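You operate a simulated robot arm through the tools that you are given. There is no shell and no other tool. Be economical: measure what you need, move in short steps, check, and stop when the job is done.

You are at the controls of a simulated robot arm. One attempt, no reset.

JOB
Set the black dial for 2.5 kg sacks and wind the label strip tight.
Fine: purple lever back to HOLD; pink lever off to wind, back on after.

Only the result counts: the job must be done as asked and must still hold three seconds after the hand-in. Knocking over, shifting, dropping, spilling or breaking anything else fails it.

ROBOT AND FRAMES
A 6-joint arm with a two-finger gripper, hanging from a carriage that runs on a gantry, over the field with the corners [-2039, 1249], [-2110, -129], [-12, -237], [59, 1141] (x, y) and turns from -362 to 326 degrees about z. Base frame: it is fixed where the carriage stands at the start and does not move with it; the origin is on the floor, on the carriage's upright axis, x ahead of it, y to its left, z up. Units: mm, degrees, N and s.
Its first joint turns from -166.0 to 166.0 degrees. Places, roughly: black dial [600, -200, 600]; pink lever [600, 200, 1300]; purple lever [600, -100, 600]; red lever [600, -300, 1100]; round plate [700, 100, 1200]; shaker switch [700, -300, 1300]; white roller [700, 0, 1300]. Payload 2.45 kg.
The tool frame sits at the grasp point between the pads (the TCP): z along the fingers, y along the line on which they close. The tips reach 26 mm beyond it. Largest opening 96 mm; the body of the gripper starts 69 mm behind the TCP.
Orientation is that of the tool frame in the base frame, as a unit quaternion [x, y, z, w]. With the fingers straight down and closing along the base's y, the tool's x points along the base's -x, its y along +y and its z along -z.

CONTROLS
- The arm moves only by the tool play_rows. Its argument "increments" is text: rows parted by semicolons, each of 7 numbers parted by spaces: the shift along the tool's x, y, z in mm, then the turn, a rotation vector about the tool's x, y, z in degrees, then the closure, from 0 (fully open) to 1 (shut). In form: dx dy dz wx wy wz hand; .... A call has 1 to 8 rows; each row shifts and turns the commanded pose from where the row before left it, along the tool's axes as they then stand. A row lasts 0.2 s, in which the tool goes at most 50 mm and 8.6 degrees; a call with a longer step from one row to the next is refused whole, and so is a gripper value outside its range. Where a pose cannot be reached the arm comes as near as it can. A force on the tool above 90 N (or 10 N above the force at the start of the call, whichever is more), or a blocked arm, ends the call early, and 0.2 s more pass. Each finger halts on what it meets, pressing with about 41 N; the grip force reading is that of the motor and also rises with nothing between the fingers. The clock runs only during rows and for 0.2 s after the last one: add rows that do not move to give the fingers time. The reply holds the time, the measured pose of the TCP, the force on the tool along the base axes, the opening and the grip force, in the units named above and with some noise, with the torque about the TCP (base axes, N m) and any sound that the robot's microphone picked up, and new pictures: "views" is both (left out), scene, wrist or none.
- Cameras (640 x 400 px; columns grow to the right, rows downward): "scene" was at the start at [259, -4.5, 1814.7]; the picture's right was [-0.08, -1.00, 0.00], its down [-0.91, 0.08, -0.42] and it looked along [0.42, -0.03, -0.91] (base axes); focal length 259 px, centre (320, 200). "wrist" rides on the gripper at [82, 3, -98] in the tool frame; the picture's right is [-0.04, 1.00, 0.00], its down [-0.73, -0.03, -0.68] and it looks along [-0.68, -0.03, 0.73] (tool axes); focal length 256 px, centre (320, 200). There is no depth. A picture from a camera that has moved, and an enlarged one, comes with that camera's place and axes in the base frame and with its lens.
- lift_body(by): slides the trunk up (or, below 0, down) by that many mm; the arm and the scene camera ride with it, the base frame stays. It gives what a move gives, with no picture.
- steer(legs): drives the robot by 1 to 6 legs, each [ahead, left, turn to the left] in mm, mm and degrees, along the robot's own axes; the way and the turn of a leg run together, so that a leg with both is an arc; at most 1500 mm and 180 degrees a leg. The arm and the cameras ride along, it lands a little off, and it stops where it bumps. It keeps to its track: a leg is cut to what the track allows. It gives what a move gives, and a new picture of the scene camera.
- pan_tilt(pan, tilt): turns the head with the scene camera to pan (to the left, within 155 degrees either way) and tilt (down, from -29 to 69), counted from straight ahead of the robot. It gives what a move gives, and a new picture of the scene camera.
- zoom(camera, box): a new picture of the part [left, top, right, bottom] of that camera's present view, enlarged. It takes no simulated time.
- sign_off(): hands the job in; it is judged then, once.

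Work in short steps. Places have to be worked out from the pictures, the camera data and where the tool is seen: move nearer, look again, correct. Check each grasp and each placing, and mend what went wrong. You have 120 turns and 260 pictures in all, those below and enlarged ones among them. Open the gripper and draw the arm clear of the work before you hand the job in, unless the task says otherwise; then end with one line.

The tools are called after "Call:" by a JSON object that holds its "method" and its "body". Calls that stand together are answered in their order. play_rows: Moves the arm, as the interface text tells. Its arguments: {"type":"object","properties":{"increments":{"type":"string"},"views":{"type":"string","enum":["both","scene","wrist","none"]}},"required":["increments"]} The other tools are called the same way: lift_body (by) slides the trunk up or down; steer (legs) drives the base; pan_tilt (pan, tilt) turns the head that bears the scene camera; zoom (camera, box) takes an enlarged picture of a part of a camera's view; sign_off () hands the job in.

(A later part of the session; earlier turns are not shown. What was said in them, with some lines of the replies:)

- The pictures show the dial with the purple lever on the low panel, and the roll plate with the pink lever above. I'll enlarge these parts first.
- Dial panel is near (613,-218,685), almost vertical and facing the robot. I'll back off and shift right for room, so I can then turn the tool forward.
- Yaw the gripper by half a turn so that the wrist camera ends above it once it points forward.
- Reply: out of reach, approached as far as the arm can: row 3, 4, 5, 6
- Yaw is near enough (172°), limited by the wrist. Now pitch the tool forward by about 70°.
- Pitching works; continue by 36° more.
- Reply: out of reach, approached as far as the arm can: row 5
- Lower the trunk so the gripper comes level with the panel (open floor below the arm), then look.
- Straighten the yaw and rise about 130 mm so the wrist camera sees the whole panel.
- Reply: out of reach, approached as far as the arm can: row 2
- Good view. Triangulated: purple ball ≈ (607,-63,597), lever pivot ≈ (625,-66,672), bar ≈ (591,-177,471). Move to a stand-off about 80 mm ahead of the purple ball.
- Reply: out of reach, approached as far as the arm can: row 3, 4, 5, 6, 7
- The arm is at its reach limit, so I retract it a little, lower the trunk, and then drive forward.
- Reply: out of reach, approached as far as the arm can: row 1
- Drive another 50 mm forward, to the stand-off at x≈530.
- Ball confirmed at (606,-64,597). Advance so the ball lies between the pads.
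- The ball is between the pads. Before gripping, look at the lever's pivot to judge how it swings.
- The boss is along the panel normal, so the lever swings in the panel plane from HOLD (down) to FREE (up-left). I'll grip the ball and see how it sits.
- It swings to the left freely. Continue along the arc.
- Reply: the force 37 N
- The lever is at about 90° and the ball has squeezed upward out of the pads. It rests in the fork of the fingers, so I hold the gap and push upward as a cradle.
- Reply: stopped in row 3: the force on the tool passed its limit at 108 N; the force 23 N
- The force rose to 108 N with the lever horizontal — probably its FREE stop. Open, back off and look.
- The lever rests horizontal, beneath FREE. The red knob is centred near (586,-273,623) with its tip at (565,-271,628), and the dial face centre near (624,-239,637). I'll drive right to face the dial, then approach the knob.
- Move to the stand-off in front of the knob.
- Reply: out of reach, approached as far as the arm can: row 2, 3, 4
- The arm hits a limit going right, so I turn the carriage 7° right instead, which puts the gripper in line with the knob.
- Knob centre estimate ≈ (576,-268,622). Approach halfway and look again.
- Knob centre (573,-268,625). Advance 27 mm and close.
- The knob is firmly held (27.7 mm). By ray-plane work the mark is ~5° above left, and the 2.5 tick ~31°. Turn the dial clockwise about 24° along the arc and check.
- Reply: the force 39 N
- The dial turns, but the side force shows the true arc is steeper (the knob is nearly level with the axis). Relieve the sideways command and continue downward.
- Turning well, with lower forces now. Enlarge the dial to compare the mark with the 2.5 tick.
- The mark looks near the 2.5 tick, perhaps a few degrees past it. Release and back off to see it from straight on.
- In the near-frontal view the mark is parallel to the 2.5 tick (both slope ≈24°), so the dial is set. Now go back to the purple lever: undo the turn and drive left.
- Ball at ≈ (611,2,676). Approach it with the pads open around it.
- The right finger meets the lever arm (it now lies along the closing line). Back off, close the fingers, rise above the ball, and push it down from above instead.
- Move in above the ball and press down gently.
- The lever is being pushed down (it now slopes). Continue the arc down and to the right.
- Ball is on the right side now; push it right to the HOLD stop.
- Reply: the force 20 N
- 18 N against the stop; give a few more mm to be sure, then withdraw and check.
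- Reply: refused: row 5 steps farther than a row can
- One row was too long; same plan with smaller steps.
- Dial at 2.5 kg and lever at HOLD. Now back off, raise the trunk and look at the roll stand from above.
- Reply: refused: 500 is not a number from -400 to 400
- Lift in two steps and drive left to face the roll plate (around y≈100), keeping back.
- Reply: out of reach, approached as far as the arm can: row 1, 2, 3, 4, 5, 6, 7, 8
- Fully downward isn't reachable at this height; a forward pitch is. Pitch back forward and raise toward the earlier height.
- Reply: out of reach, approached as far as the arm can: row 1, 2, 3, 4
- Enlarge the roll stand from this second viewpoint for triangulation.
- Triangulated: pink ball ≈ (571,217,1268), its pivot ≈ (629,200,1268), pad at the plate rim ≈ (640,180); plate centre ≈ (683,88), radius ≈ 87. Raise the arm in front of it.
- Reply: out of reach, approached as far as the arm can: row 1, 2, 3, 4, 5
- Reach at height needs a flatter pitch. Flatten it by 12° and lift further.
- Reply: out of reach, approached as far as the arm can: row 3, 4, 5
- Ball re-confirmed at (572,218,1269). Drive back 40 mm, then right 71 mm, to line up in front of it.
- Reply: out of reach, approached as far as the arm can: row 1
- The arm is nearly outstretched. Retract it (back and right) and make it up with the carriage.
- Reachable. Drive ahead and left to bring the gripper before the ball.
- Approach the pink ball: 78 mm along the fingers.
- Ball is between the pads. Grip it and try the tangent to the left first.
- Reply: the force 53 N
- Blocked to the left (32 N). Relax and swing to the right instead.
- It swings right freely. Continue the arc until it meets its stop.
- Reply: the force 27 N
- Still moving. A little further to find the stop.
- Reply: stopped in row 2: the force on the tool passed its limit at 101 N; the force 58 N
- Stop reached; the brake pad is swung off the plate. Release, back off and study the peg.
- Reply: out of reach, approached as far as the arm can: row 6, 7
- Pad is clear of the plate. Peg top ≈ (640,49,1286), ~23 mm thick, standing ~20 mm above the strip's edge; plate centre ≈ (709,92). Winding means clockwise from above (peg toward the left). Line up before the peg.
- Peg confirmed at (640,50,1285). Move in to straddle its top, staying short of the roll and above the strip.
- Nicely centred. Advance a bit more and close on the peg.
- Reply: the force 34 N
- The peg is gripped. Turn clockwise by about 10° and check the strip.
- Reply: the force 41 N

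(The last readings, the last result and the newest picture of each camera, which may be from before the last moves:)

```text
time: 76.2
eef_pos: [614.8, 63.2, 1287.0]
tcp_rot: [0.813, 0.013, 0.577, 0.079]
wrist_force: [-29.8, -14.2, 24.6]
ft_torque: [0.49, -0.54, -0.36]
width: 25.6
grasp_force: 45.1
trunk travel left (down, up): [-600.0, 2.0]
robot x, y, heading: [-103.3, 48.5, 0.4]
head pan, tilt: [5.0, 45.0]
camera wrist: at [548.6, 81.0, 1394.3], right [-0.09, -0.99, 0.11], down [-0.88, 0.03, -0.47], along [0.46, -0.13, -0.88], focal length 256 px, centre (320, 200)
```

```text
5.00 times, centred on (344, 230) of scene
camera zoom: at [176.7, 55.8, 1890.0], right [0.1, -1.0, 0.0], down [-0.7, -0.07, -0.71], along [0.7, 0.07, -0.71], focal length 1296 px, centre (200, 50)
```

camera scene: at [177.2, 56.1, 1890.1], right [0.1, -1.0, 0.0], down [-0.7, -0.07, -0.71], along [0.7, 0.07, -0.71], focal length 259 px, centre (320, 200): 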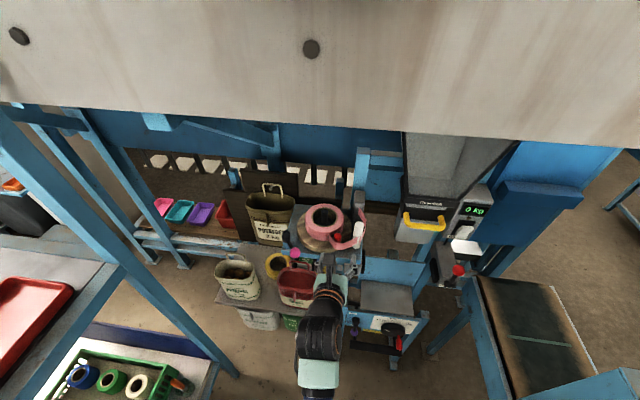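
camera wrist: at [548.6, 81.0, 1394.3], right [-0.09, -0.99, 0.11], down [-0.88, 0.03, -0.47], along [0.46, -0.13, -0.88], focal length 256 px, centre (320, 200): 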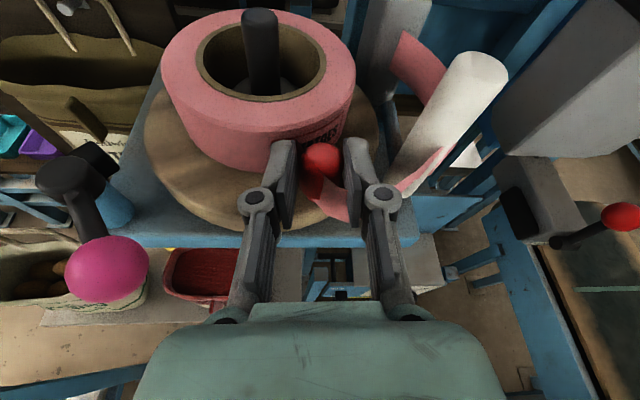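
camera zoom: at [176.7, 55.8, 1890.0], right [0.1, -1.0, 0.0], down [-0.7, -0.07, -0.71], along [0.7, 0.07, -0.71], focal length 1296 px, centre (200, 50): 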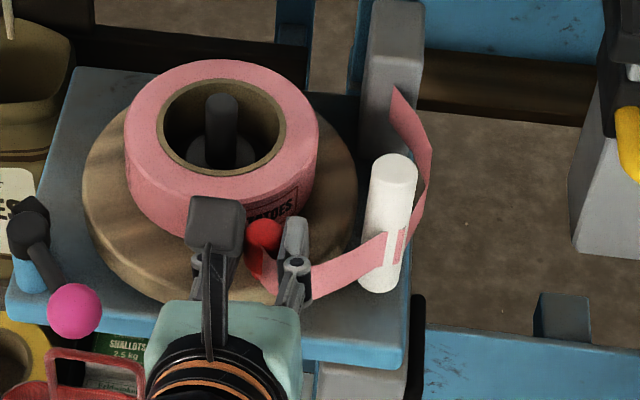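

It turns and the strip is straightening. Continue by about 10° more, watching the force.

Call:
{"method": "play_rows", "body": {"increments": "-0.6 -6.5 -4.6 0 0 0 1; -0.2 -6.8 -3.6 0 0 0 1; 0 0 0 0 0 0 1", "views": "wrist"}}

Call:
{"method": "zoom", "body": {"camera": "scene", "box": [280, 190, 408, 270]}}

```text
time: 77.0
eef_pos: [610.8, 80.6, 1287.4]
tcp_rot: [0.813, 0.012, 0.577, 0.078]
wrist_force: [17.0, 0.5, 3.1]
ft_torque: [0.74, -0.58, -0.15]
width: 25.3
grasp_force: 45.5
trunk travel left (down, up): [-600.0, 2.0]
robot x, y, heading: [-105.0, 44.1, 0.6]
head pan, tilt: [5.0, 45.0]
camera wrist: at [544.9, 96.9, 1394.2], right [-0.08, -0.99, 0.1], down [-0.88, 0.03, -0.47], along [0.47, -0.13, -0.88], focal length 256 px, centre (320, 200)
```

wrist: 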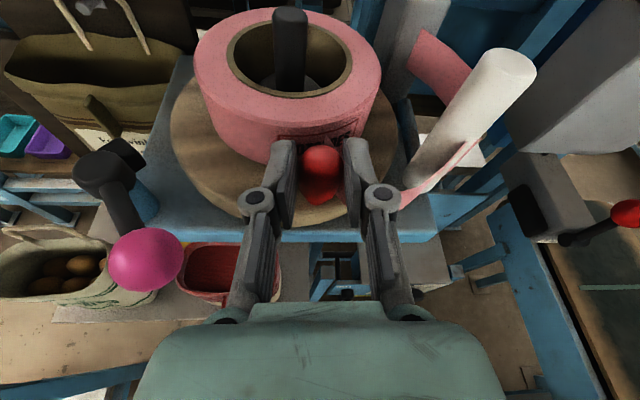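

```text
5.00 times, centred on (344, 230) of scene
camera zoom: at [178.3, 56.5, 1890.5], right [0.1, -1.0, 0.0], down [-0.7, -0.07, -0.71], along [0.71, 0.07, -0.71], focal length 1296 px, centre (200, 50)
```

zoom: 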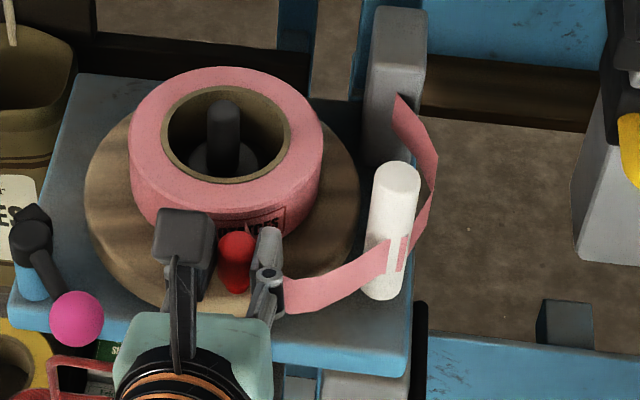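

Continue another 10°.

Call:
{"method": "play_rows", "body": {"increments": "1 -7.2 -0.5 0 0 0 1; 0.8 -7.2 -1 0 0 0 1; 0 0 0 0 0 0 1", "views": "wrist"}}

Call:
{"method": "zoom", "body": {"camera": "scene", "box": [280, 190, 408, 270]}}

```text
time: 77.8
eef_pos: [609.6, 91.4, 1286.7]
tcp_rot: [0.813, 0.013, 0.576, 0.079]
wrist_force: [-3.0, -7.7, 13.1]
ft_torque: [0.53, -0.36, -0.6]
width: 25.2
grasp_force: 44.6
trunk travel left (down, up): [-600.0, 2.0]
robot x, y, heading: [-101.5, 42.5, 0.6]
head pan, tilt: [5.0, 45.0]
camera wrist: at [543.7, 108.5, 1394.1], right [-0.09, -0.99, 0.11], down [-0.88, 0.03, -0.47], along [0.46, -0.13, -0.88], focal length 256 px, centre (320, 200)
```

wrist: 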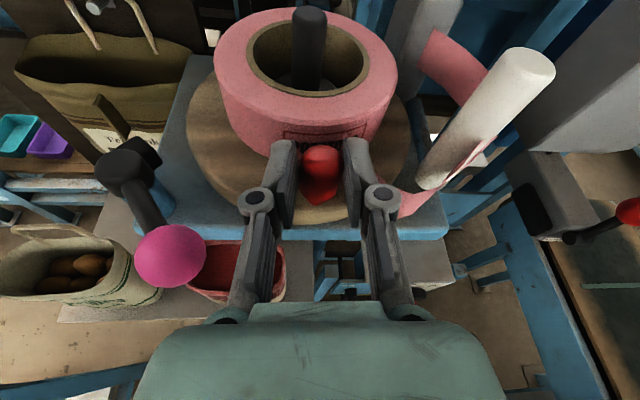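

```text
5.00 times, centred on (344, 230) of scene
camera zoom: at [177.4, 55.9, 1890.4], right [0.1, -1.0, 0.0], down [-0.7, -0.07, -0.71], along [0.7, 0.07, -0.71], focal length 1296 px, centre (200, 50)
```

zoom: 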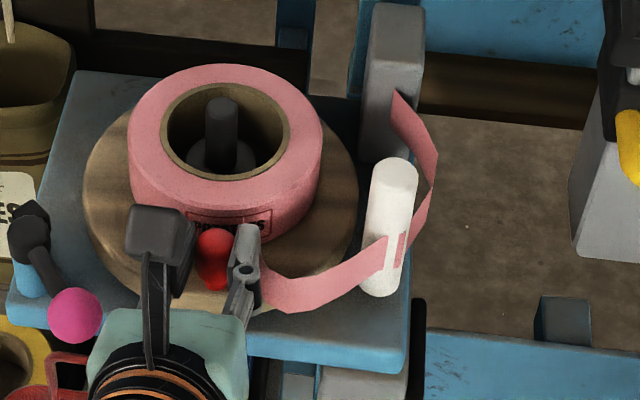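

Hard to judge with the gripper in the way. Release, back off and look at the strip.

Call:
{"method": "play_rows", "body": {"increments": "0 0 0 0 0 0 0.54; 0 0 0 0 0 0 0.54; 5 0 -30 0 0 0 0.54; 5 0 -45 0 0 0 0.54", "views": "wrist"}}

Call:
{"method": "zoom", "body": {"camera": "scene", "box": [280, 190, 408, 270]}}

Call:
{"method": "zoom", "body": {"camera": "wrist", "box": [160, 0, 400, 150]}}

```text
time: 78.8
eef_pos: [540.7, 101.2, 1319.6]
tcp_rot: [0.814, 0.011, 0.576, 0.08]
wrist_force: [-0.1, -0.4, -0.3]
ft_torque: [0.0, 0.04, -0.01]
width: 44.4
grasp_force: 0.1
trunk travel left (down, up): [-600.0, 2.0]
robot x, y, heading: [-102.3, 48.8, 0.8]
head pan, tilt: [5.0, 45.0]
camera wrist: at [474.4, 118.7, 1427.6], right [-0.09, -0.99, 0.11], down [-0.88, 0.03, -0.47], along [0.46, -0.13, -0.88], focal length 256 px, centre (320, 200)
```

wrist: 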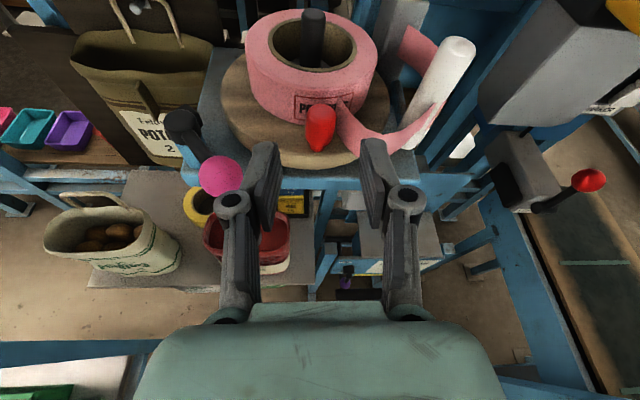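

```text
5.00 times, centred on (344, 230) of scene
camera zoom: at [177.4, 56.1, 1890.2], right [0.1, -1.0, 0.0], down [-0.7, -0.07, -0.71], along [0.7, 0.07, -0.71], focal length 1296 px, centre (200, 50)
```

zoom: 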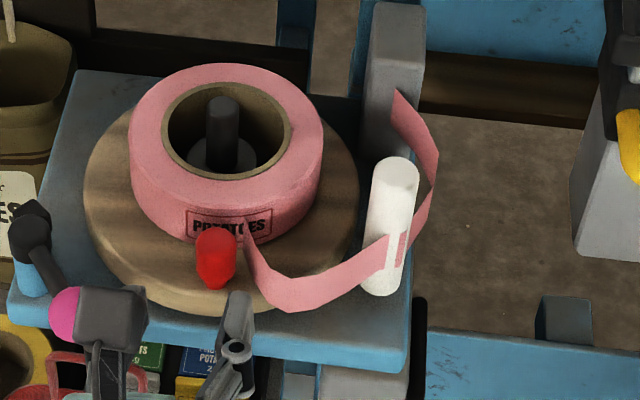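

```text
2.67 times, centred on (280, 75) of wrist
camera zoom: at [474.4, 118.7, 1427.6], right [-0.09, -0.99, 0.11], down [-0.88, 0.03, -0.47], along [0.46, -0.13, -0.88], focal length 683 px, centre (427, 533)
```

zoom: 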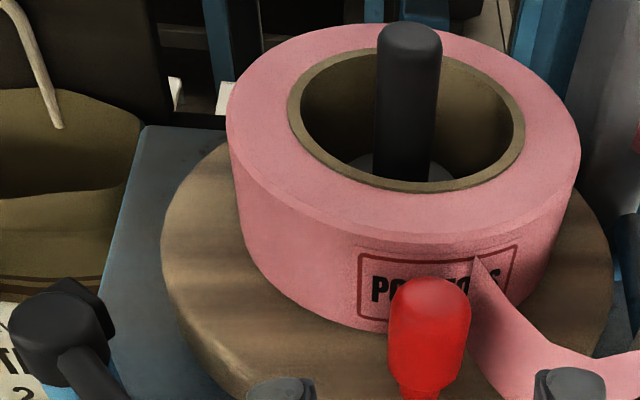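

The strip's bulge now reaches x≈615 versus ≈625 at the start: clockwise gave slack, so winding is the other way (counter-clockwise). Go back onto the peg.

Call:
{"method": "play_rows", "body": {"increments": "-5 0 45 0 0 0 0.54; -5 0 30 0 0 0 0.54; 0 0 0 0 0 0 1; 0 0 0 0 0 0 1; 0 0 0 0 0 0 1", "views": "wrist"}}

```text
time: 80.0
eef_pos: [607.4, 91.6, 1288.2]
tcp_rot: [0.814, 0.011, 0.576, 0.079]
wrist_force: [1.5, -0.1, 0.8]
ft_torque: [0.68, -0.45, 0.0]
width: 25.3
grasp_force: 45.0
trunk travel left (down, up): [-600.0, 2.0]
robot x, y, heading: [-103.8, 44.4, 0.5]
head pan, tilt: [5.0, 45.0]
camera wrist: at [541.8, 109.2, 1396.1], right [-0.09, -0.99, 0.1], down [-0.88, 0.03, -0.47], along [0.46, -0.13, -0.88], focal length 256 px, centre (320, 200)
```

wrist: 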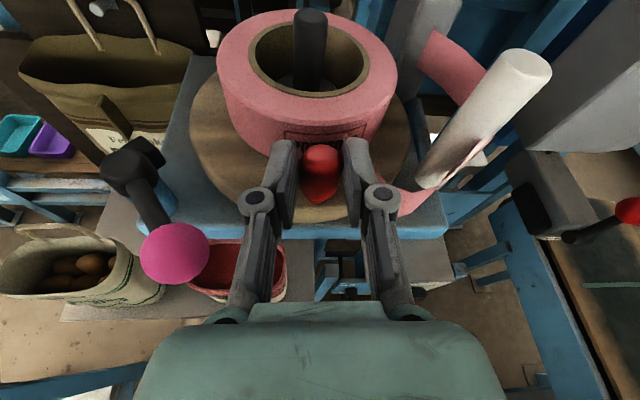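

Peg gripped. Turn counter-clockwise along the reverse path, to the starting angle.

Call:
{"method": "play_rows", "body": {"increments": "-0.7 10.7 2.7 0 0 0 1; -0.3 8.4 2.9 0 0 0 1; -0.3 8.4 2.9 0 0 0 1; 0.3 7.7 4.4 0 0 0 1; 0.4 7.8 4.5 0 0 0 1; 0 0 0 0 0 0 1", "views": "wrist"}}

Call:
{"method": "zoom", "body": {"camera": "scene", "box": [280, 190, 408, 270]}}

```text
time: 81.4
eef_pos: [622.4, 48.0, 1288.1]
tcp_rot: [0.813, 0.011, 0.577, 0.078]
wrist_force: [-0.4, 10.6, 15.9]
ft_torque: [1.1, -0.04, 0.83]
width: 25.4
grasp_force: 44.7
trunk travel left (down, up): [-600.0, 2.0]
robot x, y, heading: [-103.6, 49.8, 0.4]
head pan, tilt: [5.0, 45.0]
camera wrist: at [556.3, 65.7, 1395.7], right [-0.09, -0.99, 0.1], down [-0.88, 0.03, -0.47], along [0.47, -0.13, -0.87], focal length 256 px, centre (320, 200)
```

wrist: 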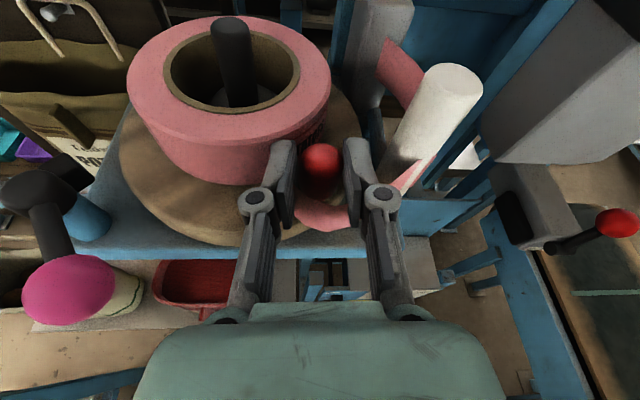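

```text
5.00 times, centred on (344, 230) of scene
camera zoom: at [177.7, 56.7, 1890.6], right [0.1, -1.0, 0.0], down [-0.7, -0.07, -0.71], along [0.7, 0.07, -0.71], focal length 1296 px, centre (200, 50)
```

zoom: 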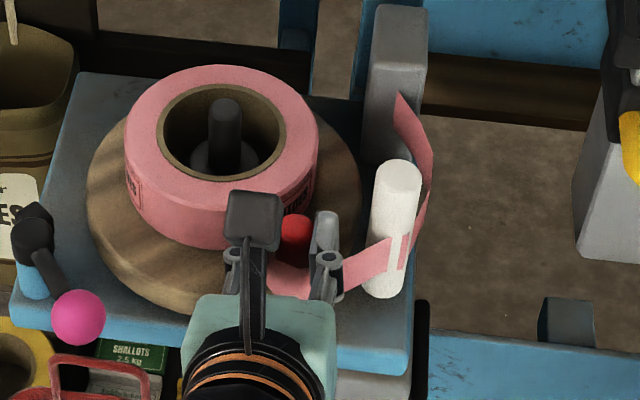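

Slack is back to about the start and shrinking. Continue counter-clockwise 10°.

Call:
{"method": "play_rows", "body": {"increments": "0.7 5.8 4.6 0 0 0 1; 0.9 5.4 5 0 0 0 1; 0 0 0 0 0 0 1", "views": "wrist"}}

Call:
{"method": "zoom", "body": {"camera": "scene", "box": [280, 190, 408, 270]}}

```text
time: 82.2
eef_pos: [631.3, 36.1, 1288.2]
tcp_rot: [0.812, 0.011, 0.578, 0.079]
wrist_force: [-10.2, 7.2, 24.4]
ft_torque: [1.58, -0.9, 1.02]
width: 25.1
grasp_force: 45.3
trunk travel left (down, up): [-600.0, 2.0]
robot x, y, heading: [-106.2, 47.3, 0.5]
head pan, tilt: [5.0, 45.0]
camera wrist: at [565.8, 52.7, 1395.6], right [-0.09, -0.99, 0.1], down [-0.88, 0.03, -0.47], along [0.47, -0.13, -0.87], focal length 256 px, centre (320, 200)
```

wrist: 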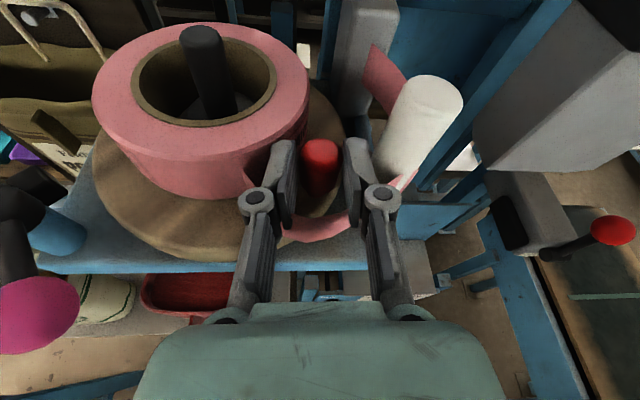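

```text
5.00 times, centred on (344, 230) of scene
camera zoom: at [177.6, 56.4, 1890.5], right [0.1, -1.0, 0.0], down [-0.7, -0.07, -0.71], along [0.7, 0.07, -0.71], focal length 1296 px, centre (200, 50)
```

zoom: 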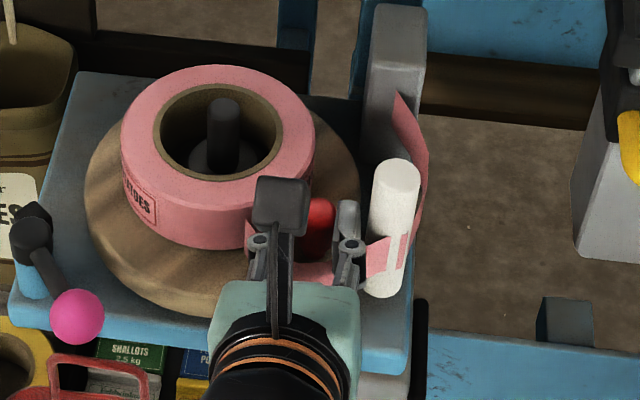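

The bulge keeps shrinking and forces stay low. Another 10°, still clear of the roller by ~15 mm.

Call:
{"method": "play_rows", "body": {"increments": "1.1 5 5.4 0 0 0 1; 1.3 4.4 5.7 0 0 0 1; 0 0 0 0 0 0 1", "views": "wrist"}}

Call:
{"method": "zoom", "body": {"camera": "scene", "box": [280, 190, 408, 270]}}

```text
time: 83.0
eef_pos: [643.3, 25.4, 1287.9]
tcp_rot: [0.813, 0.012, 0.577, 0.08]
wrist_force: [-1.5, 3.9, 23.2]
ft_torque: [0.3, -0.2, 0.26]
width: 23.7
grasp_force: 44.9
trunk travel left (down, up): [-600.0, 2.0]
robot x, y, heading: [-99.0, 43.8, 0.5]
head pan, tilt: [5.0, 45.0]
camera wrist: at [577.3, 42.3, 1394.9], right [-0.09, -0.99, 0.11], down [-0.88, 0.03, -0.47], along [0.47, -0.13, -0.87], focal length 256 px, centre (320, 200)
```

wrist: 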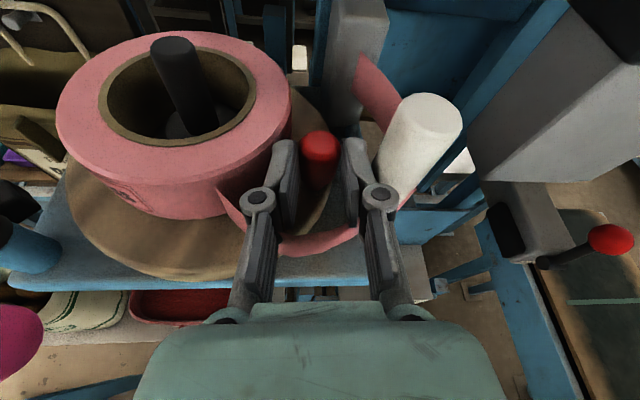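

```text
5.00 times, centred on (344, 230) of scene
camera zoom: at [178.1, 56.2, 1890.7], right [0.1, -1.0, 0.0], down [-0.7, -0.07, -0.71], along [0.71, 0.07, -0.71], focal length 1296 px, centre (200, 50)
```

zoom: 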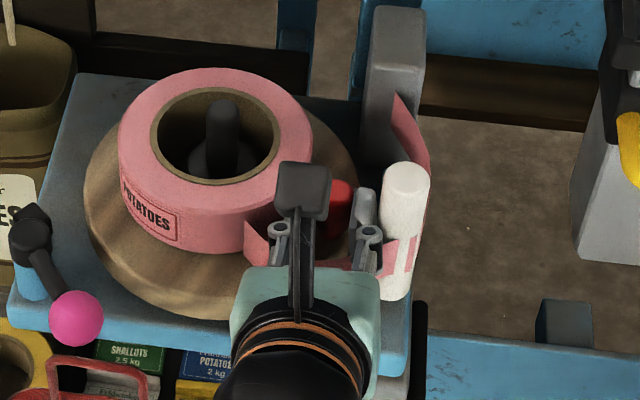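

Good progress. The next stretch would crowd the roller, so release, back off and inspect.

Call:
{"method": "play_rows", "body": {"increments": "0 0 0 0 0 0 0.6; 0 0 0 0 0 0 0.6; 5 -3 -30 0 0 0 0.6; 5 0 -40 0 0 0 1; 0 0 0 0 0 0 1", "views": "wrist"}}

Call:
{"method": "zoom", "body": {"camera": "scene", "box": [280, 190, 408, 270]}}

Call:
{"method": "zoom", "body": {"camera": "wrist", "box": [160, 0, 400, 150]}}

```text
time: 84.2
eef_pos: [579.0, 38.9, 1317.8]
tcp_rot: [0.813, 0.008, 0.576, 0.085]
wrist_force: [-0.1, 0.3, 0.4]
ft_torque: [-0.02, -0.01, 0.03]
width: 0.1
grasp_force: 28.4
trunk travel left (down, up): [-600.0, 2.0]
robot x, y, heading: [-104.0, 43.2, 0.2]
head pan, tilt: [5.0, 45.0]
camera wrist: at [513.4, 57.0, 1424.3], right [-0.1, -0.99, 0.11], down [-0.88, 0.03, -0.47], along [0.46, -0.14, -0.87], focal length 256 px, centre (320, 200)
```

wrist: 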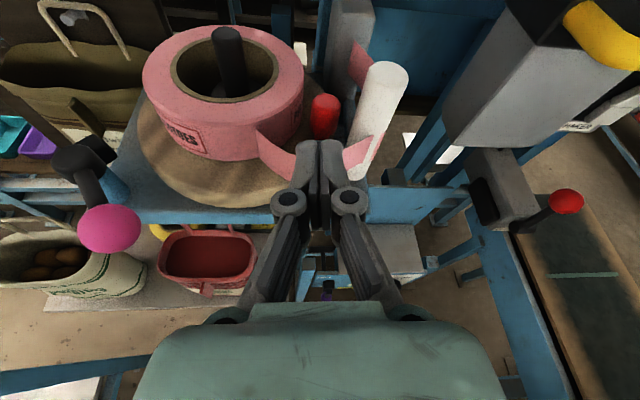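

```text
5.00 times, centred on (344, 230) of scene
camera zoom: at [177.3, 56.1, 1890.1], right [0.1, -1.0, 0.0], down [-0.7, -0.07, -0.71], along [0.7, 0.07, -0.71], focal length 1296 px, centre (200, 50)
```

zoom: 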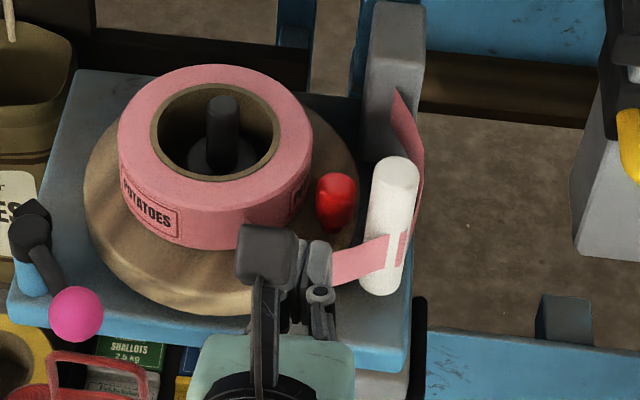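

```text
2.67 times, centred on (280, 75) of wrist
camera zoom: at [513.4, 57.0, 1424.3], right [-0.1, -0.99, 0.11], down [-0.88, 0.03, -0.47], along [0.46, -0.14, -0.87], focal length 683 px, centre (427, 533)
```

zoom: 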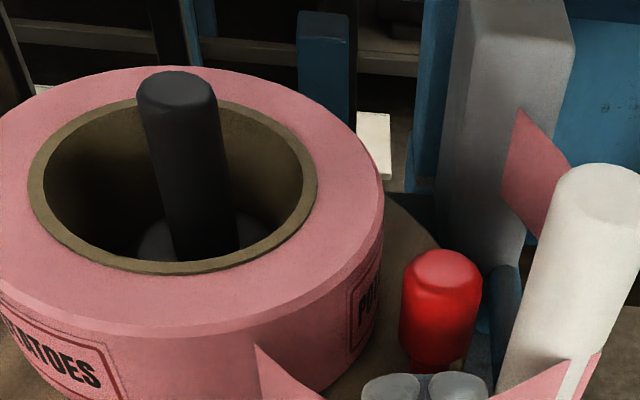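

Peg now at ≈(667,24). With closed fingers, come in behind its front-left side and push it onward (mostly +x).

Call:
{"method": "play_rows", "body": {"increments": "-6.2 -2.8 28.6 0 0 0 1; -6.2 -2.8 28.7 0 0 0 1; 1 3 8 0 0 0 1; 1 4 8 0 0 0 1; 0 0 0 0 0 0 1", "views": "wrist"}}

Call:
{"method": "zoom", "body": {"camera": "scene", "box": [280, 190, 408, 270]}}

```text
time: 85.4
eef_pos: [644.9, 26.3, 1282.6]
tcp_rot: [0.813, 0.011, 0.576, 0.08]
wrist_force: [0.0, -0.6, -0.1]
ft_torque: [0.02, 0.02, 0.01]
width: 0.2
grasp_force: 28.9
trunk travel left (down, up): [-600.0, 2.0]
robot x, y, heading: [-109.0, 45.3, 0.4]
head pan, tilt: [5.0, 45.0]
camera wrist: at [578.6, 43.6, 1391.4], right [-0.09, -0.99, 0.1], down [-0.88, 0.03, -0.47], along [0.46, -0.13, -0.88], focal length 256 px, centre (320, 200)
```

wrist: 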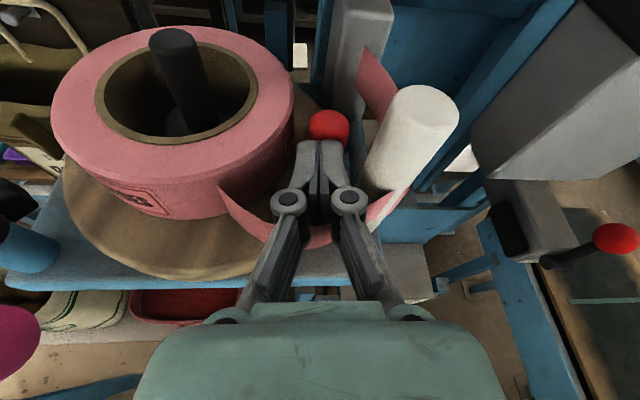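

```text
5.00 times, centred on (344, 230) of scene
camera zoom: at [177.3, 56.1, 1890.1], right [0.1, -1.0, 0.0], down [-0.7, -0.07, -0.71], along [0.7, 0.07, -0.71], focal length 1296 px, centre (200, 50)
```

zoom: 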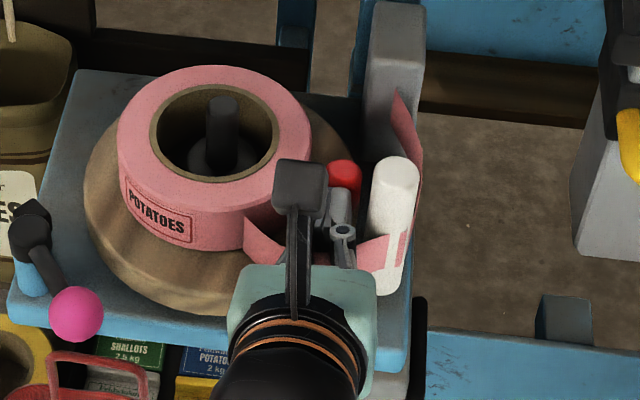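

The push works with negligible force. Continue in small steps.

Call:
{"method": "play_rows", "body": {"increments": "2 2.5 6 0 0 0 1; 2 2 6.5 0 0 0 1; 2.3 1.2 7 0 0 0 1; 0 0 0 0 0 0 1", "views": "wrist"}}

Call:
{"method": "zoom", "body": {"camera": "scene", "box": [280, 190, 408, 270]}}

```text
time: 86.4
eef_pos: [663.5, 18.4, 1285.0]
tcp_rot: [0.813, 0.011, 0.576, 0.08]
wrist_force: [0.2, 0.4, -0.1]
ft_torque: [-0.01, 0.04, -0.03]
width: 0.0
grasp_force: 28.5
trunk travel left (down, up): [-600.0, 2.0]
robot x, y, heading: [-102.0, 45.6, 0.2]
head pan, tilt: [5.0, 45.0]
camera wrist: at [598.0, 36.3, 1392.1], right [-0.09, -0.99, 0.1], down [-0.88, 0.03, -0.47], along [0.46, -0.13, -0.88], focal length 256 px, centre (320, 200)
```

wrist: 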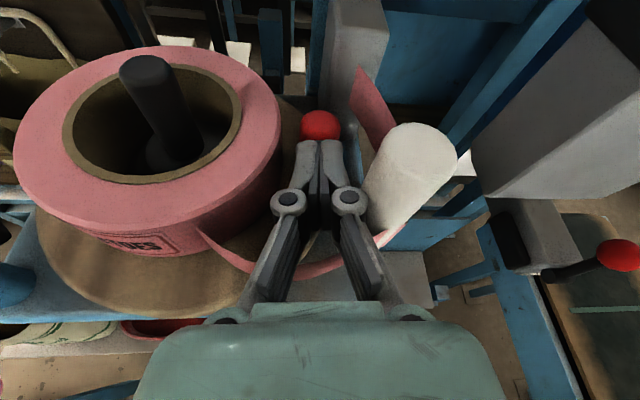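

```text
5.00 times, centred on (344, 230) of scene
camera zoom: at [177.3, 56.1, 1890.1], right [0.1, -1.0, 0.0], down [-0.7, -0.07, -0.71], along [0.7, 0.07, -0.71], focal length 1296 px, centre (200, 50)
```

zoom: 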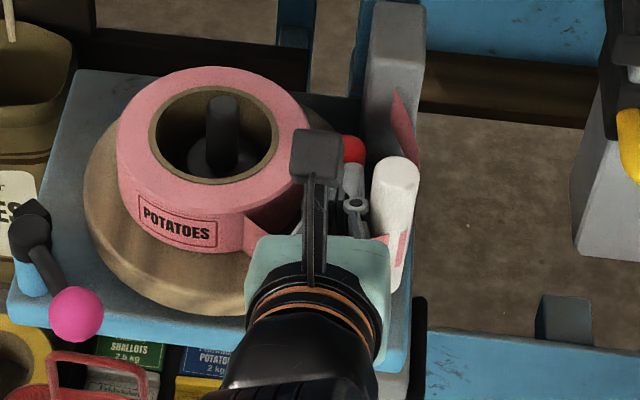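

The roll keeps turning (the label moves right). Push on along +x in small steps, watching force.

Call:
{"method": "play_rows", "body": {"increments": "2.5 0.3 7 0 0 0 1; 2.5 -0.5 7 0 0 0 1; 0 0 0 0 0 0 1", "views": "wrist"}}

Call:
{"method": "zoom", "body": {"camera": "scene", "box": [280, 190, 408, 270]}}

```text
time: 87.2
eef_pos: [677.9, 18.5, 1284.7]
tcp_rot: [0.813, 0.012, 0.576, 0.079]
wrist_force: [0.0, 1.0, -0.3]
ft_torque: [-0.03, 0.0, -0.02]
width: 0.1
grasp_force: 28.1
trunk travel left (down, up): [-600.0, 2.0]
robot x, y, heading: [-100.1, 48.3, 0.5]
head pan, tilt: [5.0, 45.0]
camera wrist: at [613.0, 36.0, 1392.2], right [-0.09, -0.99, 0.11], down [-0.88, 0.03, -0.47], along [0.46, -0.13, -0.88], focal length 256 px, centre (320, 200)
```

wrist: 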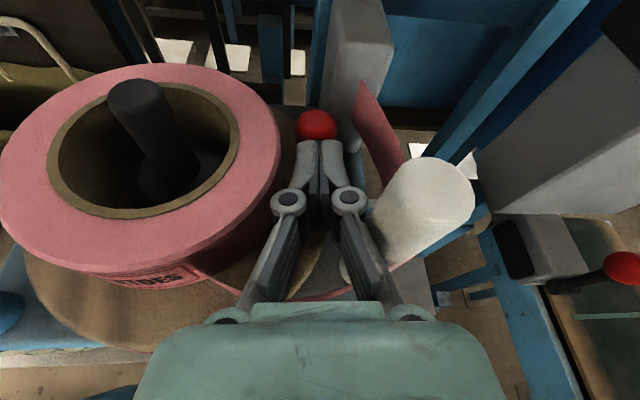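

```text
5.00 times, centred on (344, 230) of scene
camera zoom: at [177.2, 56.2, 1890.1], right [0.1, -1.0, 0.0], down [-0.7, -0.07, -0.71], along [0.7, 0.07, -0.71], focal length 1296 px, centre (200, 50)
```

zoom: 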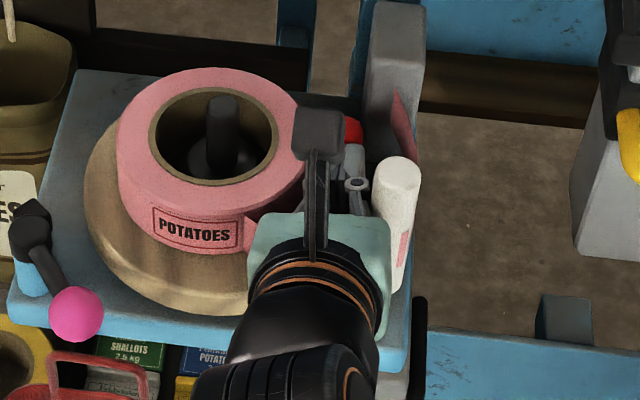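

Strip is nearly straight between roller and block. Keep pushing in small steps until tension is felt.

Call:
{"method": "play_rows", "body": {"increments": "2.5 -0.8 7 0 0 0 1; 0 0 0 0 0 0 1; 2.5 -1.5 6 0 0 0 1; 0 0 0 0 0 0 1", "views": "wrist"}}

Call:
{"method": "zoom", "body": {"camera": "scene", "box": [280, 190, 408, 270]}}

```text
time: 88.2
eef_pos: [693.1, 20.0, 1284.6]
tcp_rot: [0.813, 0.011, 0.576, 0.079]
wrist_force: [0.3, 0.0, 0.8]
ft_torque: [0.02, -0.01, 0.03]
width: 0.0
grasp_force: 28.2
trunk travel left (down, up): [-600.0, 2.0]
robot x, y, heading: [-105.0, 47.5, 0.5]
head pan, tilt: [5.0, 45.0]
camera wrist: at [626.9, 37.5, 1392.5], right [-0.09, -0.99, 0.1], down [-0.88, 0.03, -0.47], along [0.46, -0.13, -0.88], focal length 256 px, centre (320, 200)
```

wrist: 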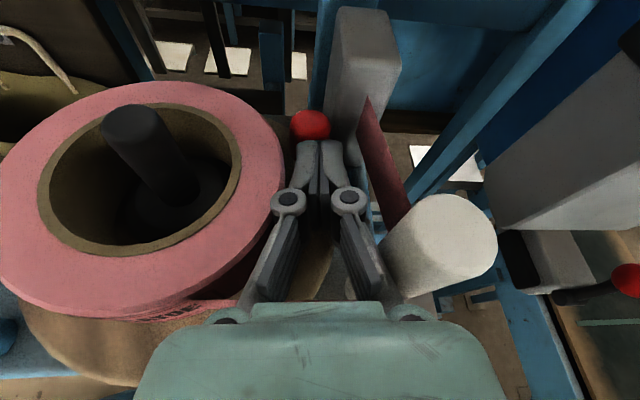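

```text
5.00 times, centred on (344, 230) of scene
camera zoom: at [177.3, 56.1, 1890.1], right [0.1, -1.0, 0.0], down [-0.7, -0.07, -0.71], along [0.7, 0.07, -0.71], focal length 1296 px, centre (200, 50)
```

zoom: 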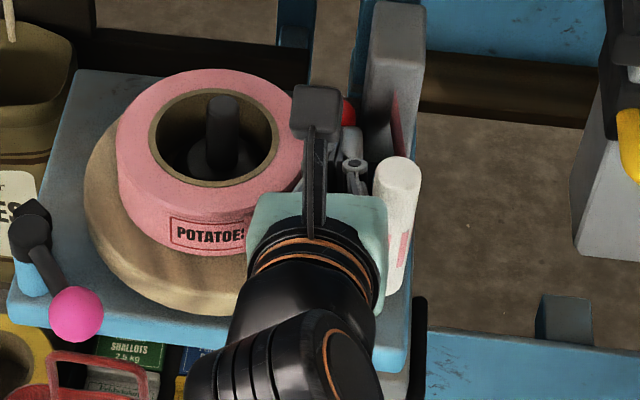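

Rear part looks straight now. Withdraw and inspect the front part of the strip.

Call:
{"method": "play_rows", "body": {"increments": "10 0 -30 0 0 0 1; 10 0 -40 0 0 0 1; 5 0 -45 0 0 0 1; 0 -20 -30 0 0 0 1", "views": "wrist"}}

Call:
{"method": "zoom", "body": {"camera": "scene", "box": [280, 190, 408, 270]}}

Call:
{"method": "zoom", "body": {"camera": "wrist", "box": [200, 0, 440, 150]}}

```text
time: 89.2
eef_pos: [566.8, 70.2, 1347.7]
tcp_rot: [0.814, 0.011, 0.575, 0.08]
wrist_force: [0.8, -0.4, 1.5]
ft_torque: [-0.02, 0.02, 0.02]
width: 0.0
grasp_force: 28.2
out of reach, approached as far as the arm can: row 3
trunk travel left (down, up): [-600.0, 2.0]
robot x, y, heading: [-102.9, 48.7, 0.5]
head pan, tilt: [5.0, 45.0]
camera wrist: at [500.7, 87.7, 1456.0], right [-0.09, -0.99, 0.11], down [-0.88, 0.03, -0.47], along [0.46, -0.13, -0.88], focal length 256 px, centre (320, 200)
```

wrist: 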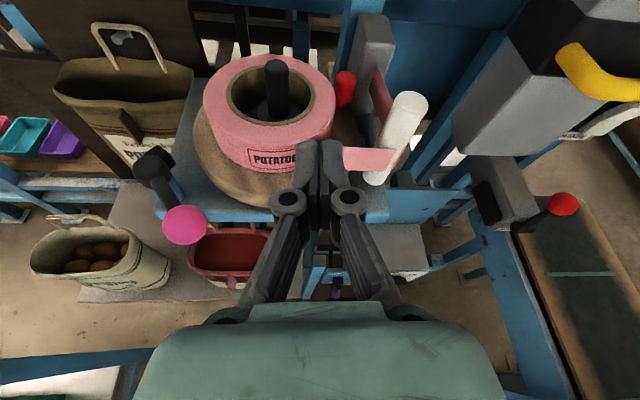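

```text
5.00 times, centred on (344, 230) of scene
camera zoom: at [177.3, 56.1, 1890.2], right [0.1, -1.0, 0.0], down [-0.7, -0.07, -0.71], along [0.7, 0.07, -0.71], focal length 1296 px, centre (200, 50)
```

zoom: 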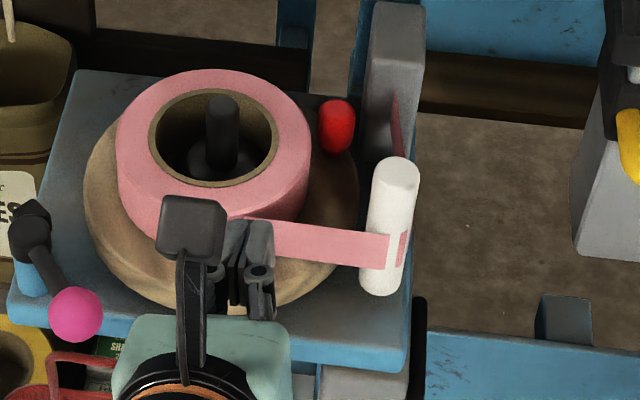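

```text
2.67 times, centred on (320, 75) of wrist
camera zoom: at [500.7, 87.7, 1456.0], right [-0.09, -0.99, 0.11], down [-0.88, 0.03, -0.47], along [0.46, -0.13, -0.88], focal length 683 px, centre (320, 533)
```

zoom: 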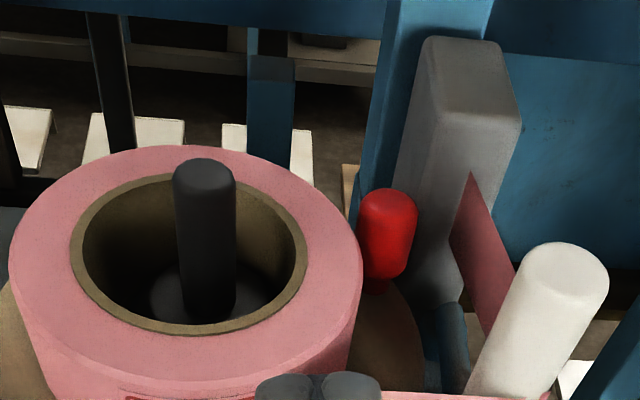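

The strip now looks straight. Move the gripper left so I can examine it unobstructed.

Call:
{"method": "play_rows", "body": {"increments": "0 -45 0 0 0 0 1; 0 -45 0 0 0 0 1; 0 0 0 0 0 0 1", "views": "wrist"}}

Call:
{"method": "zoom", "body": {"camera": "scene", "box": [312, 196, 376, 236]}}

Call:
{"method": "zoom", "body": {"camera": "wrist", "box": [280, 50, 520, 200]}}

```text
time: 90.0
eef_pos: [576.3, 158.0, 1336.5]
tcp_rot: [0.813, 0.01, 0.576, 0.08]
wrist_force: [-0.1, -0.4, -1.1]
ft_torque: [-0.02, 0.02, 0.0]
width: 0.2
grasp_force: 28.3
trunk travel left (down, up): [-600.0, 2.0]
robot x, y, heading: [-104.0, 47.1, 0.6]
head pan, tilt: [5.0, 45.0]
camera wrist: at [510.7, 175.2, 1444.3], right [-0.09, -0.99, 0.1], down [-0.88, 0.03, -0.47], along [0.46, -0.13, -0.88], focal length 256 px, centre (320, 200)
```

wrist: 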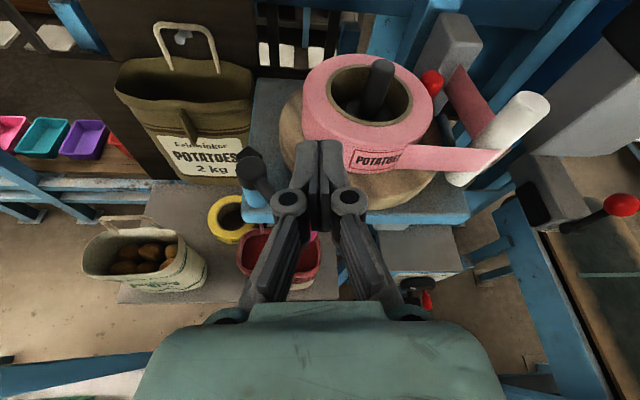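

```text
10.00 times, centred on (344, 216) of scene
camera zoom: at [177.2, 56.1, 1890.1], right [0.1, -1.0, 0.0], down [-0.7, -0.07, -0.71], along [0.7, 0.07, -0.71], focal length 2593 px, centre (80, 40)
```

zoom: 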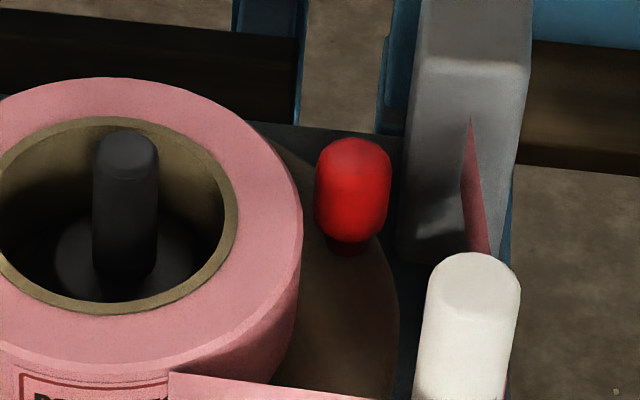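

```text
2.67 times, centred on (400, 125) of wrist
camera zoom: at [510.7, 175.2, 1444.3], right [-0.09, -0.99, 0.1], down [-0.88, 0.03, -0.47], along [0.46, -0.13, -0.88], focal length 683 px, centre (107, 400)
```

zoom: 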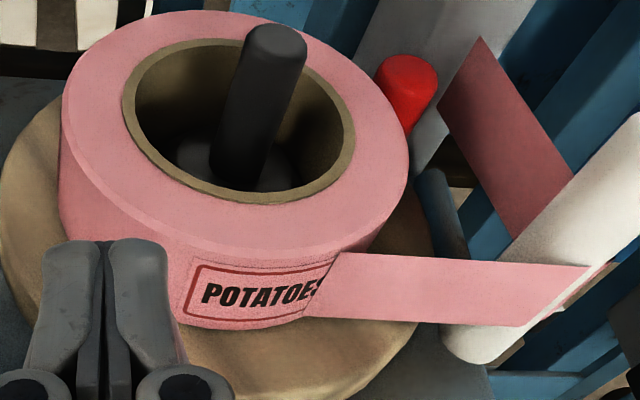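

The strip runs perfectly straight from roll to roller to block, so it is tight. Now re-apply the brake: back off and line up on the pink ball (≈(578,168,1267)).

Call:
{"method": "play_rows", "body": {"increments": "0 -5 -45 0 0 0 1; -14 -5 -17 0 0 0 1; -25 -5 0 0 0 0 0.35; -25 -5 0 0 0 0 0.35; 0 0 0 0 0 0 0.35", "views": "wrist"}}

```text
time: 91.2
eef_pos: [495.8, 176.7, 1293.2]
tcp_rot: [0.813, 0.011, 0.576, 0.08]
wrist_force: [0.2, 0.7, -0.3]
ft_torque: [-0.01, -0.01, 0.01]
width: 62.5
grasp_force: 0.1
trunk travel left (down, up): [-600.0, 2.0]
robot x, y, heading: [-100.4, 46.1, 0.2]
head pan, tilt: [5.0, 45.0]
camera wrist: at [430.5, 194.8, 1401.2], right [-0.09, -0.99, 0.11], down [-0.88, 0.03, -0.47], along [0.46, -0.13, -0.88], focal length 256 px, centre (320, 200)
```

wrist: 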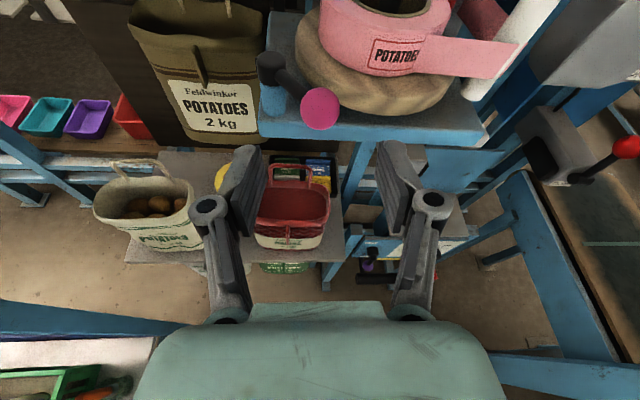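

Ball centred at (577,168,1267). Approach and grip.

Call:
{"method": "play_rows", "body": {"increments": "1 -0.7 40 0 0 0 0.35; 1 -0.7 40 0 0 0 0.35; 0 0 0 0 0 0 1; 0 0 0 0 0 0 1; 0 0 0 0 0 0 1", "views": "wrist"}}

```text
time: 92.4
eef_pos: [569.7, 169.4, 1267.5]
tcp_rot: [0.813, 0.01, 0.576, 0.081]
wrist_force: [-1.3, -3.9, 1.2]
ft_torque: [-0.24, 0.0, -0.15]
width: 30.5
grasp_force: 44.8
trunk travel left (down, up): [-600.0, 2.0]
robot x, y, heading: [-104.9, 44.8, 0.4]
head pan, tilt: [5.0, 45.0]
camera wrist: at [504.2, 186.9, 1375.7], right [-0.09, -0.99, 0.11], down [-0.88, 0.03, -0.47], along [0.46, -0.13, -0.88], focal length 256 px, centre (320, 200)
```

wrist: 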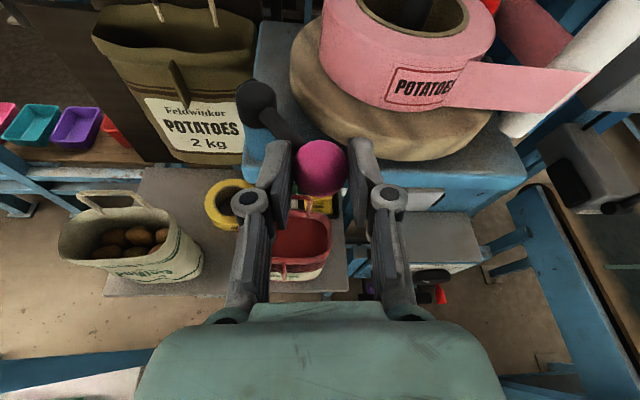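

Gripped. Swing the lever left along the reverse arc to the ON stop.

Call:
{"method": "play_rows", "body": {"increments": "0 -10.1 -4.5 0 0 0 1; 0.3 -10.2 -3.6 0 0 0 1; 1.1 -10.3 -1.2 0 0 0 1; 1.5 -9.5 0.3 0 0 0 1; 1.8 -9 1.3 0 0 0 1; 1 -4 1 0 0 0 1; 0 0 0 0 0 0 1", "views": "wrist"}}

```text
time: 94.0
eef_pos: [570.1, 223.1, 1266.4]
tcp_rot: [0.815, 0.013, 0.574, 0.079]
wrist_force: [-11.6, -6.1, -1.6]
ft_torque: [-0.16, 0.26, -0.2]
width: 30.0
grasp_force: 45.2
trunk travel left (down, up): [-600.0, 2.0]
robot x, y, heading: [-101.7, 47.5, 0.2]
head pan, tilt: [5.0, 45.0]
camera wrist: at [504.4, 239.5, 1374.6], right [-0.09, -0.99, 0.11], down [-0.88, 0.03, -0.47], along [0.46, -0.13, -0.88], focal length 256 px, centre (320, 200)
```

wrist: 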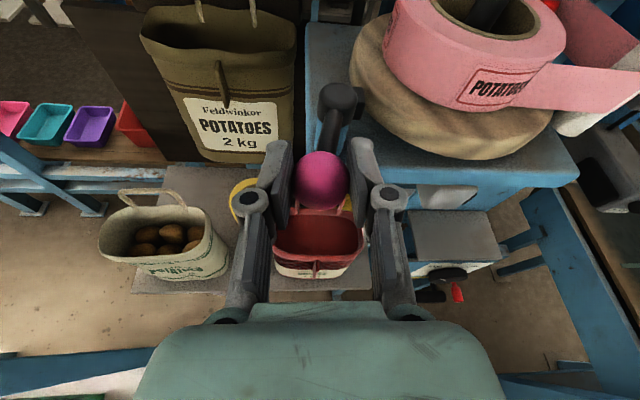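

At the same y (223) as its original stop. A last small nudge, then release, withdraw and check everything.

Call:
{"method": "play_rows", "body": {"increments": "0.5 -3 0.5 0 0 0 1; 0 2 0 0 0 0 1; 0 0 0 0 0 0 0.35; 0 0 0 0 0 0 0.35; 0 0 -45 0 0 0 0.35; 0 0 -45 0 0 0 0.35; 0 0 -30 0 0 0 0.35", "views": "wrist"}}

Call:
{"method": "zoom", "body": {"camera": "scene", "box": [280, 190, 408, 270]}}

Call:
{"method": "zoom", "body": {"camera": "wrist", "box": [280, 0, 600, 200]}}

```text
time: 95.6
eef_pos: [460.7, 237.6, 1307.6]
tcp_rot: [0.813, 0.012, 0.576, 0.08]
wrist_force: [0.1, -0.3, 0.1]
ft_torque: [-0.01, 0.02, 0.03]
width: 62.4
grasp_force: 0.1
trunk travel left (down, up): [-600.0, 2.0]
robot x, y, heading: [-105.1, 45.0, 0.6]
head pan, tilt: [5.0, 45.0]
camera wrist: at [394.8, 254.7, 1414.8], right [-0.09, -0.99, 0.11], down [-0.88, 0.03, -0.47], along [0.46, -0.13, -0.88], focal length 256 px, centre (320, 200)
```

wrist: 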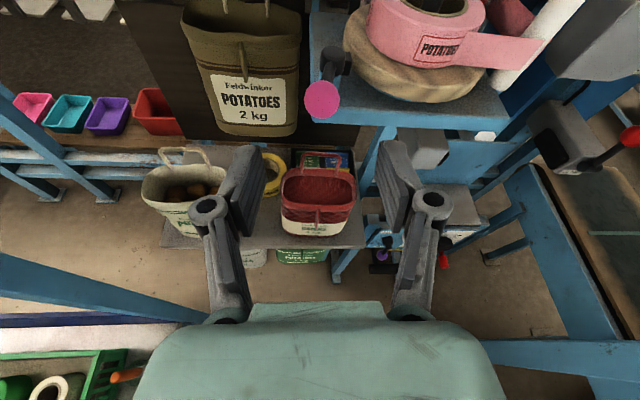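

```text
5.00 times, centred on (344, 230) of scene
camera zoom: at [177.3, 56.1, 1890.2], right [0.1, -1.0, 0.0], down [-0.7, -0.07, -0.71], along [0.7, 0.07, -0.71], focal length 1296 px, centre (200, 50)
```

zoom: 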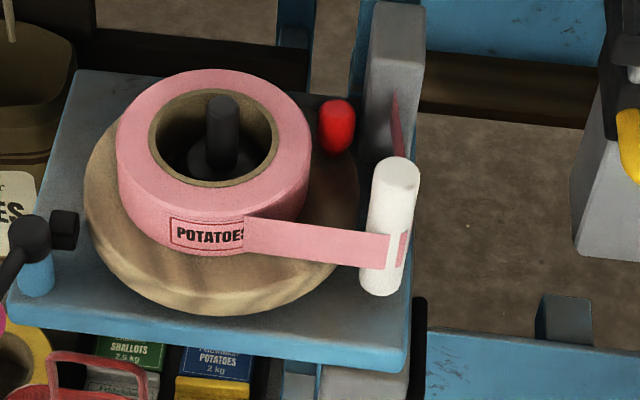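

```text
2.00 times, centred on (440, 100) of wrist
camera zoom: at [394.8, 254.7, 1414.8], right [-0.09, -0.99, 0.11], down [-0.88, 0.03, -0.47], along [0.46, -0.13, -0.88], focal length 512 px, centre (80, 400)
```

zoom: 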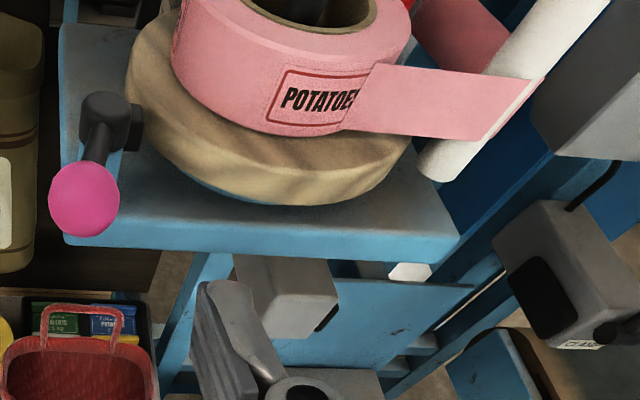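

Strip is taut, pad is back against the plate. A last check of the dial panel before handing in.

Call:
{"method": "pan_tilt", "body": {"pan": -15, "tilt": 60}}

Call:
{"method": "zoom", "body": {"camera": "scene", "box": [250, 150, 410, 250]}}

```text
time: 96.5
eef_pos: [460.1, 238.1, 1306.0]
tcp_rot: [0.813, 0.011, 0.577, 0.079]
wrist_force: [-0.6, -0.3, 0.2]
ft_torque: [-0.02, 0.02, -0.01]
width: 62.3
grasp_force: 0.0
trunk travel left (down, up): [-600.0, 2.0]
robot x, y, heading: [-103.4, 46.0, 0.7]
head pan, tilt: [-15.0, 60.0]
camera scene: at [160.9, 31.7, 1870.7], right [-0.25, -0.97, 0.0], down [-0.84, 0.22, -0.5], along [0.48, -0.13, -0.87], focal length 259 px, centre (320, 200)
```

scene: 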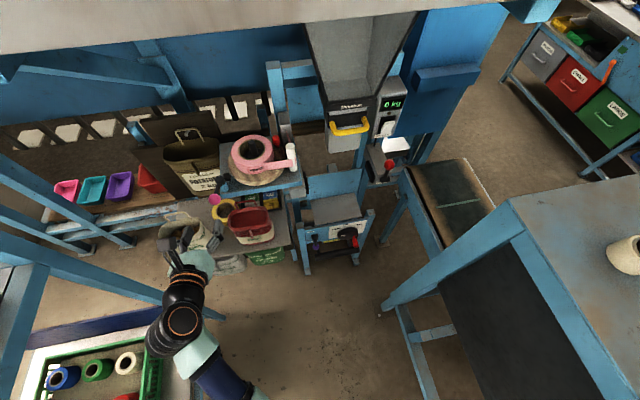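

```text
4.00 times, centred on (330, 200) of scene
camera zoom: at [160.9, 31.7, 1870.7], right [-0.25, -0.97, 0.0], down [-0.84, 0.22, -0.5], along [0.48, -0.13, -0.87], focal length 1037 px, centre (280, 200)
```

zoom: 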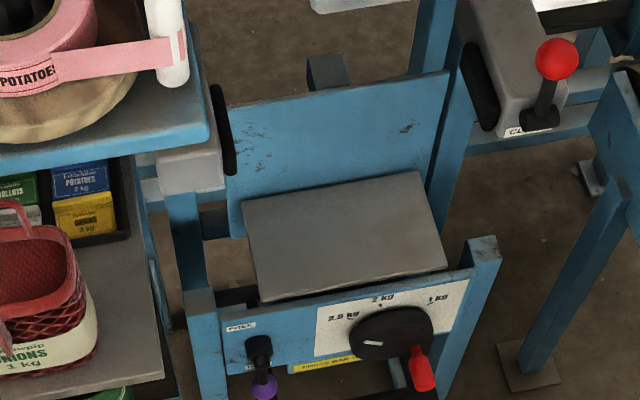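

The dial is at 2.5 kg, the purple lever is at HOLD, the strip is taut and the brake is on. The gripper is open and clear, so I hand in.

Call:
{"method": "sign_off", "body": {}}

```text
The job is handed in.
```

I set the black dial to 2.5 kg and put the purple lever back to HOLD, wound the label strip straight and tight, put the pink lever back on, and handed the job in.
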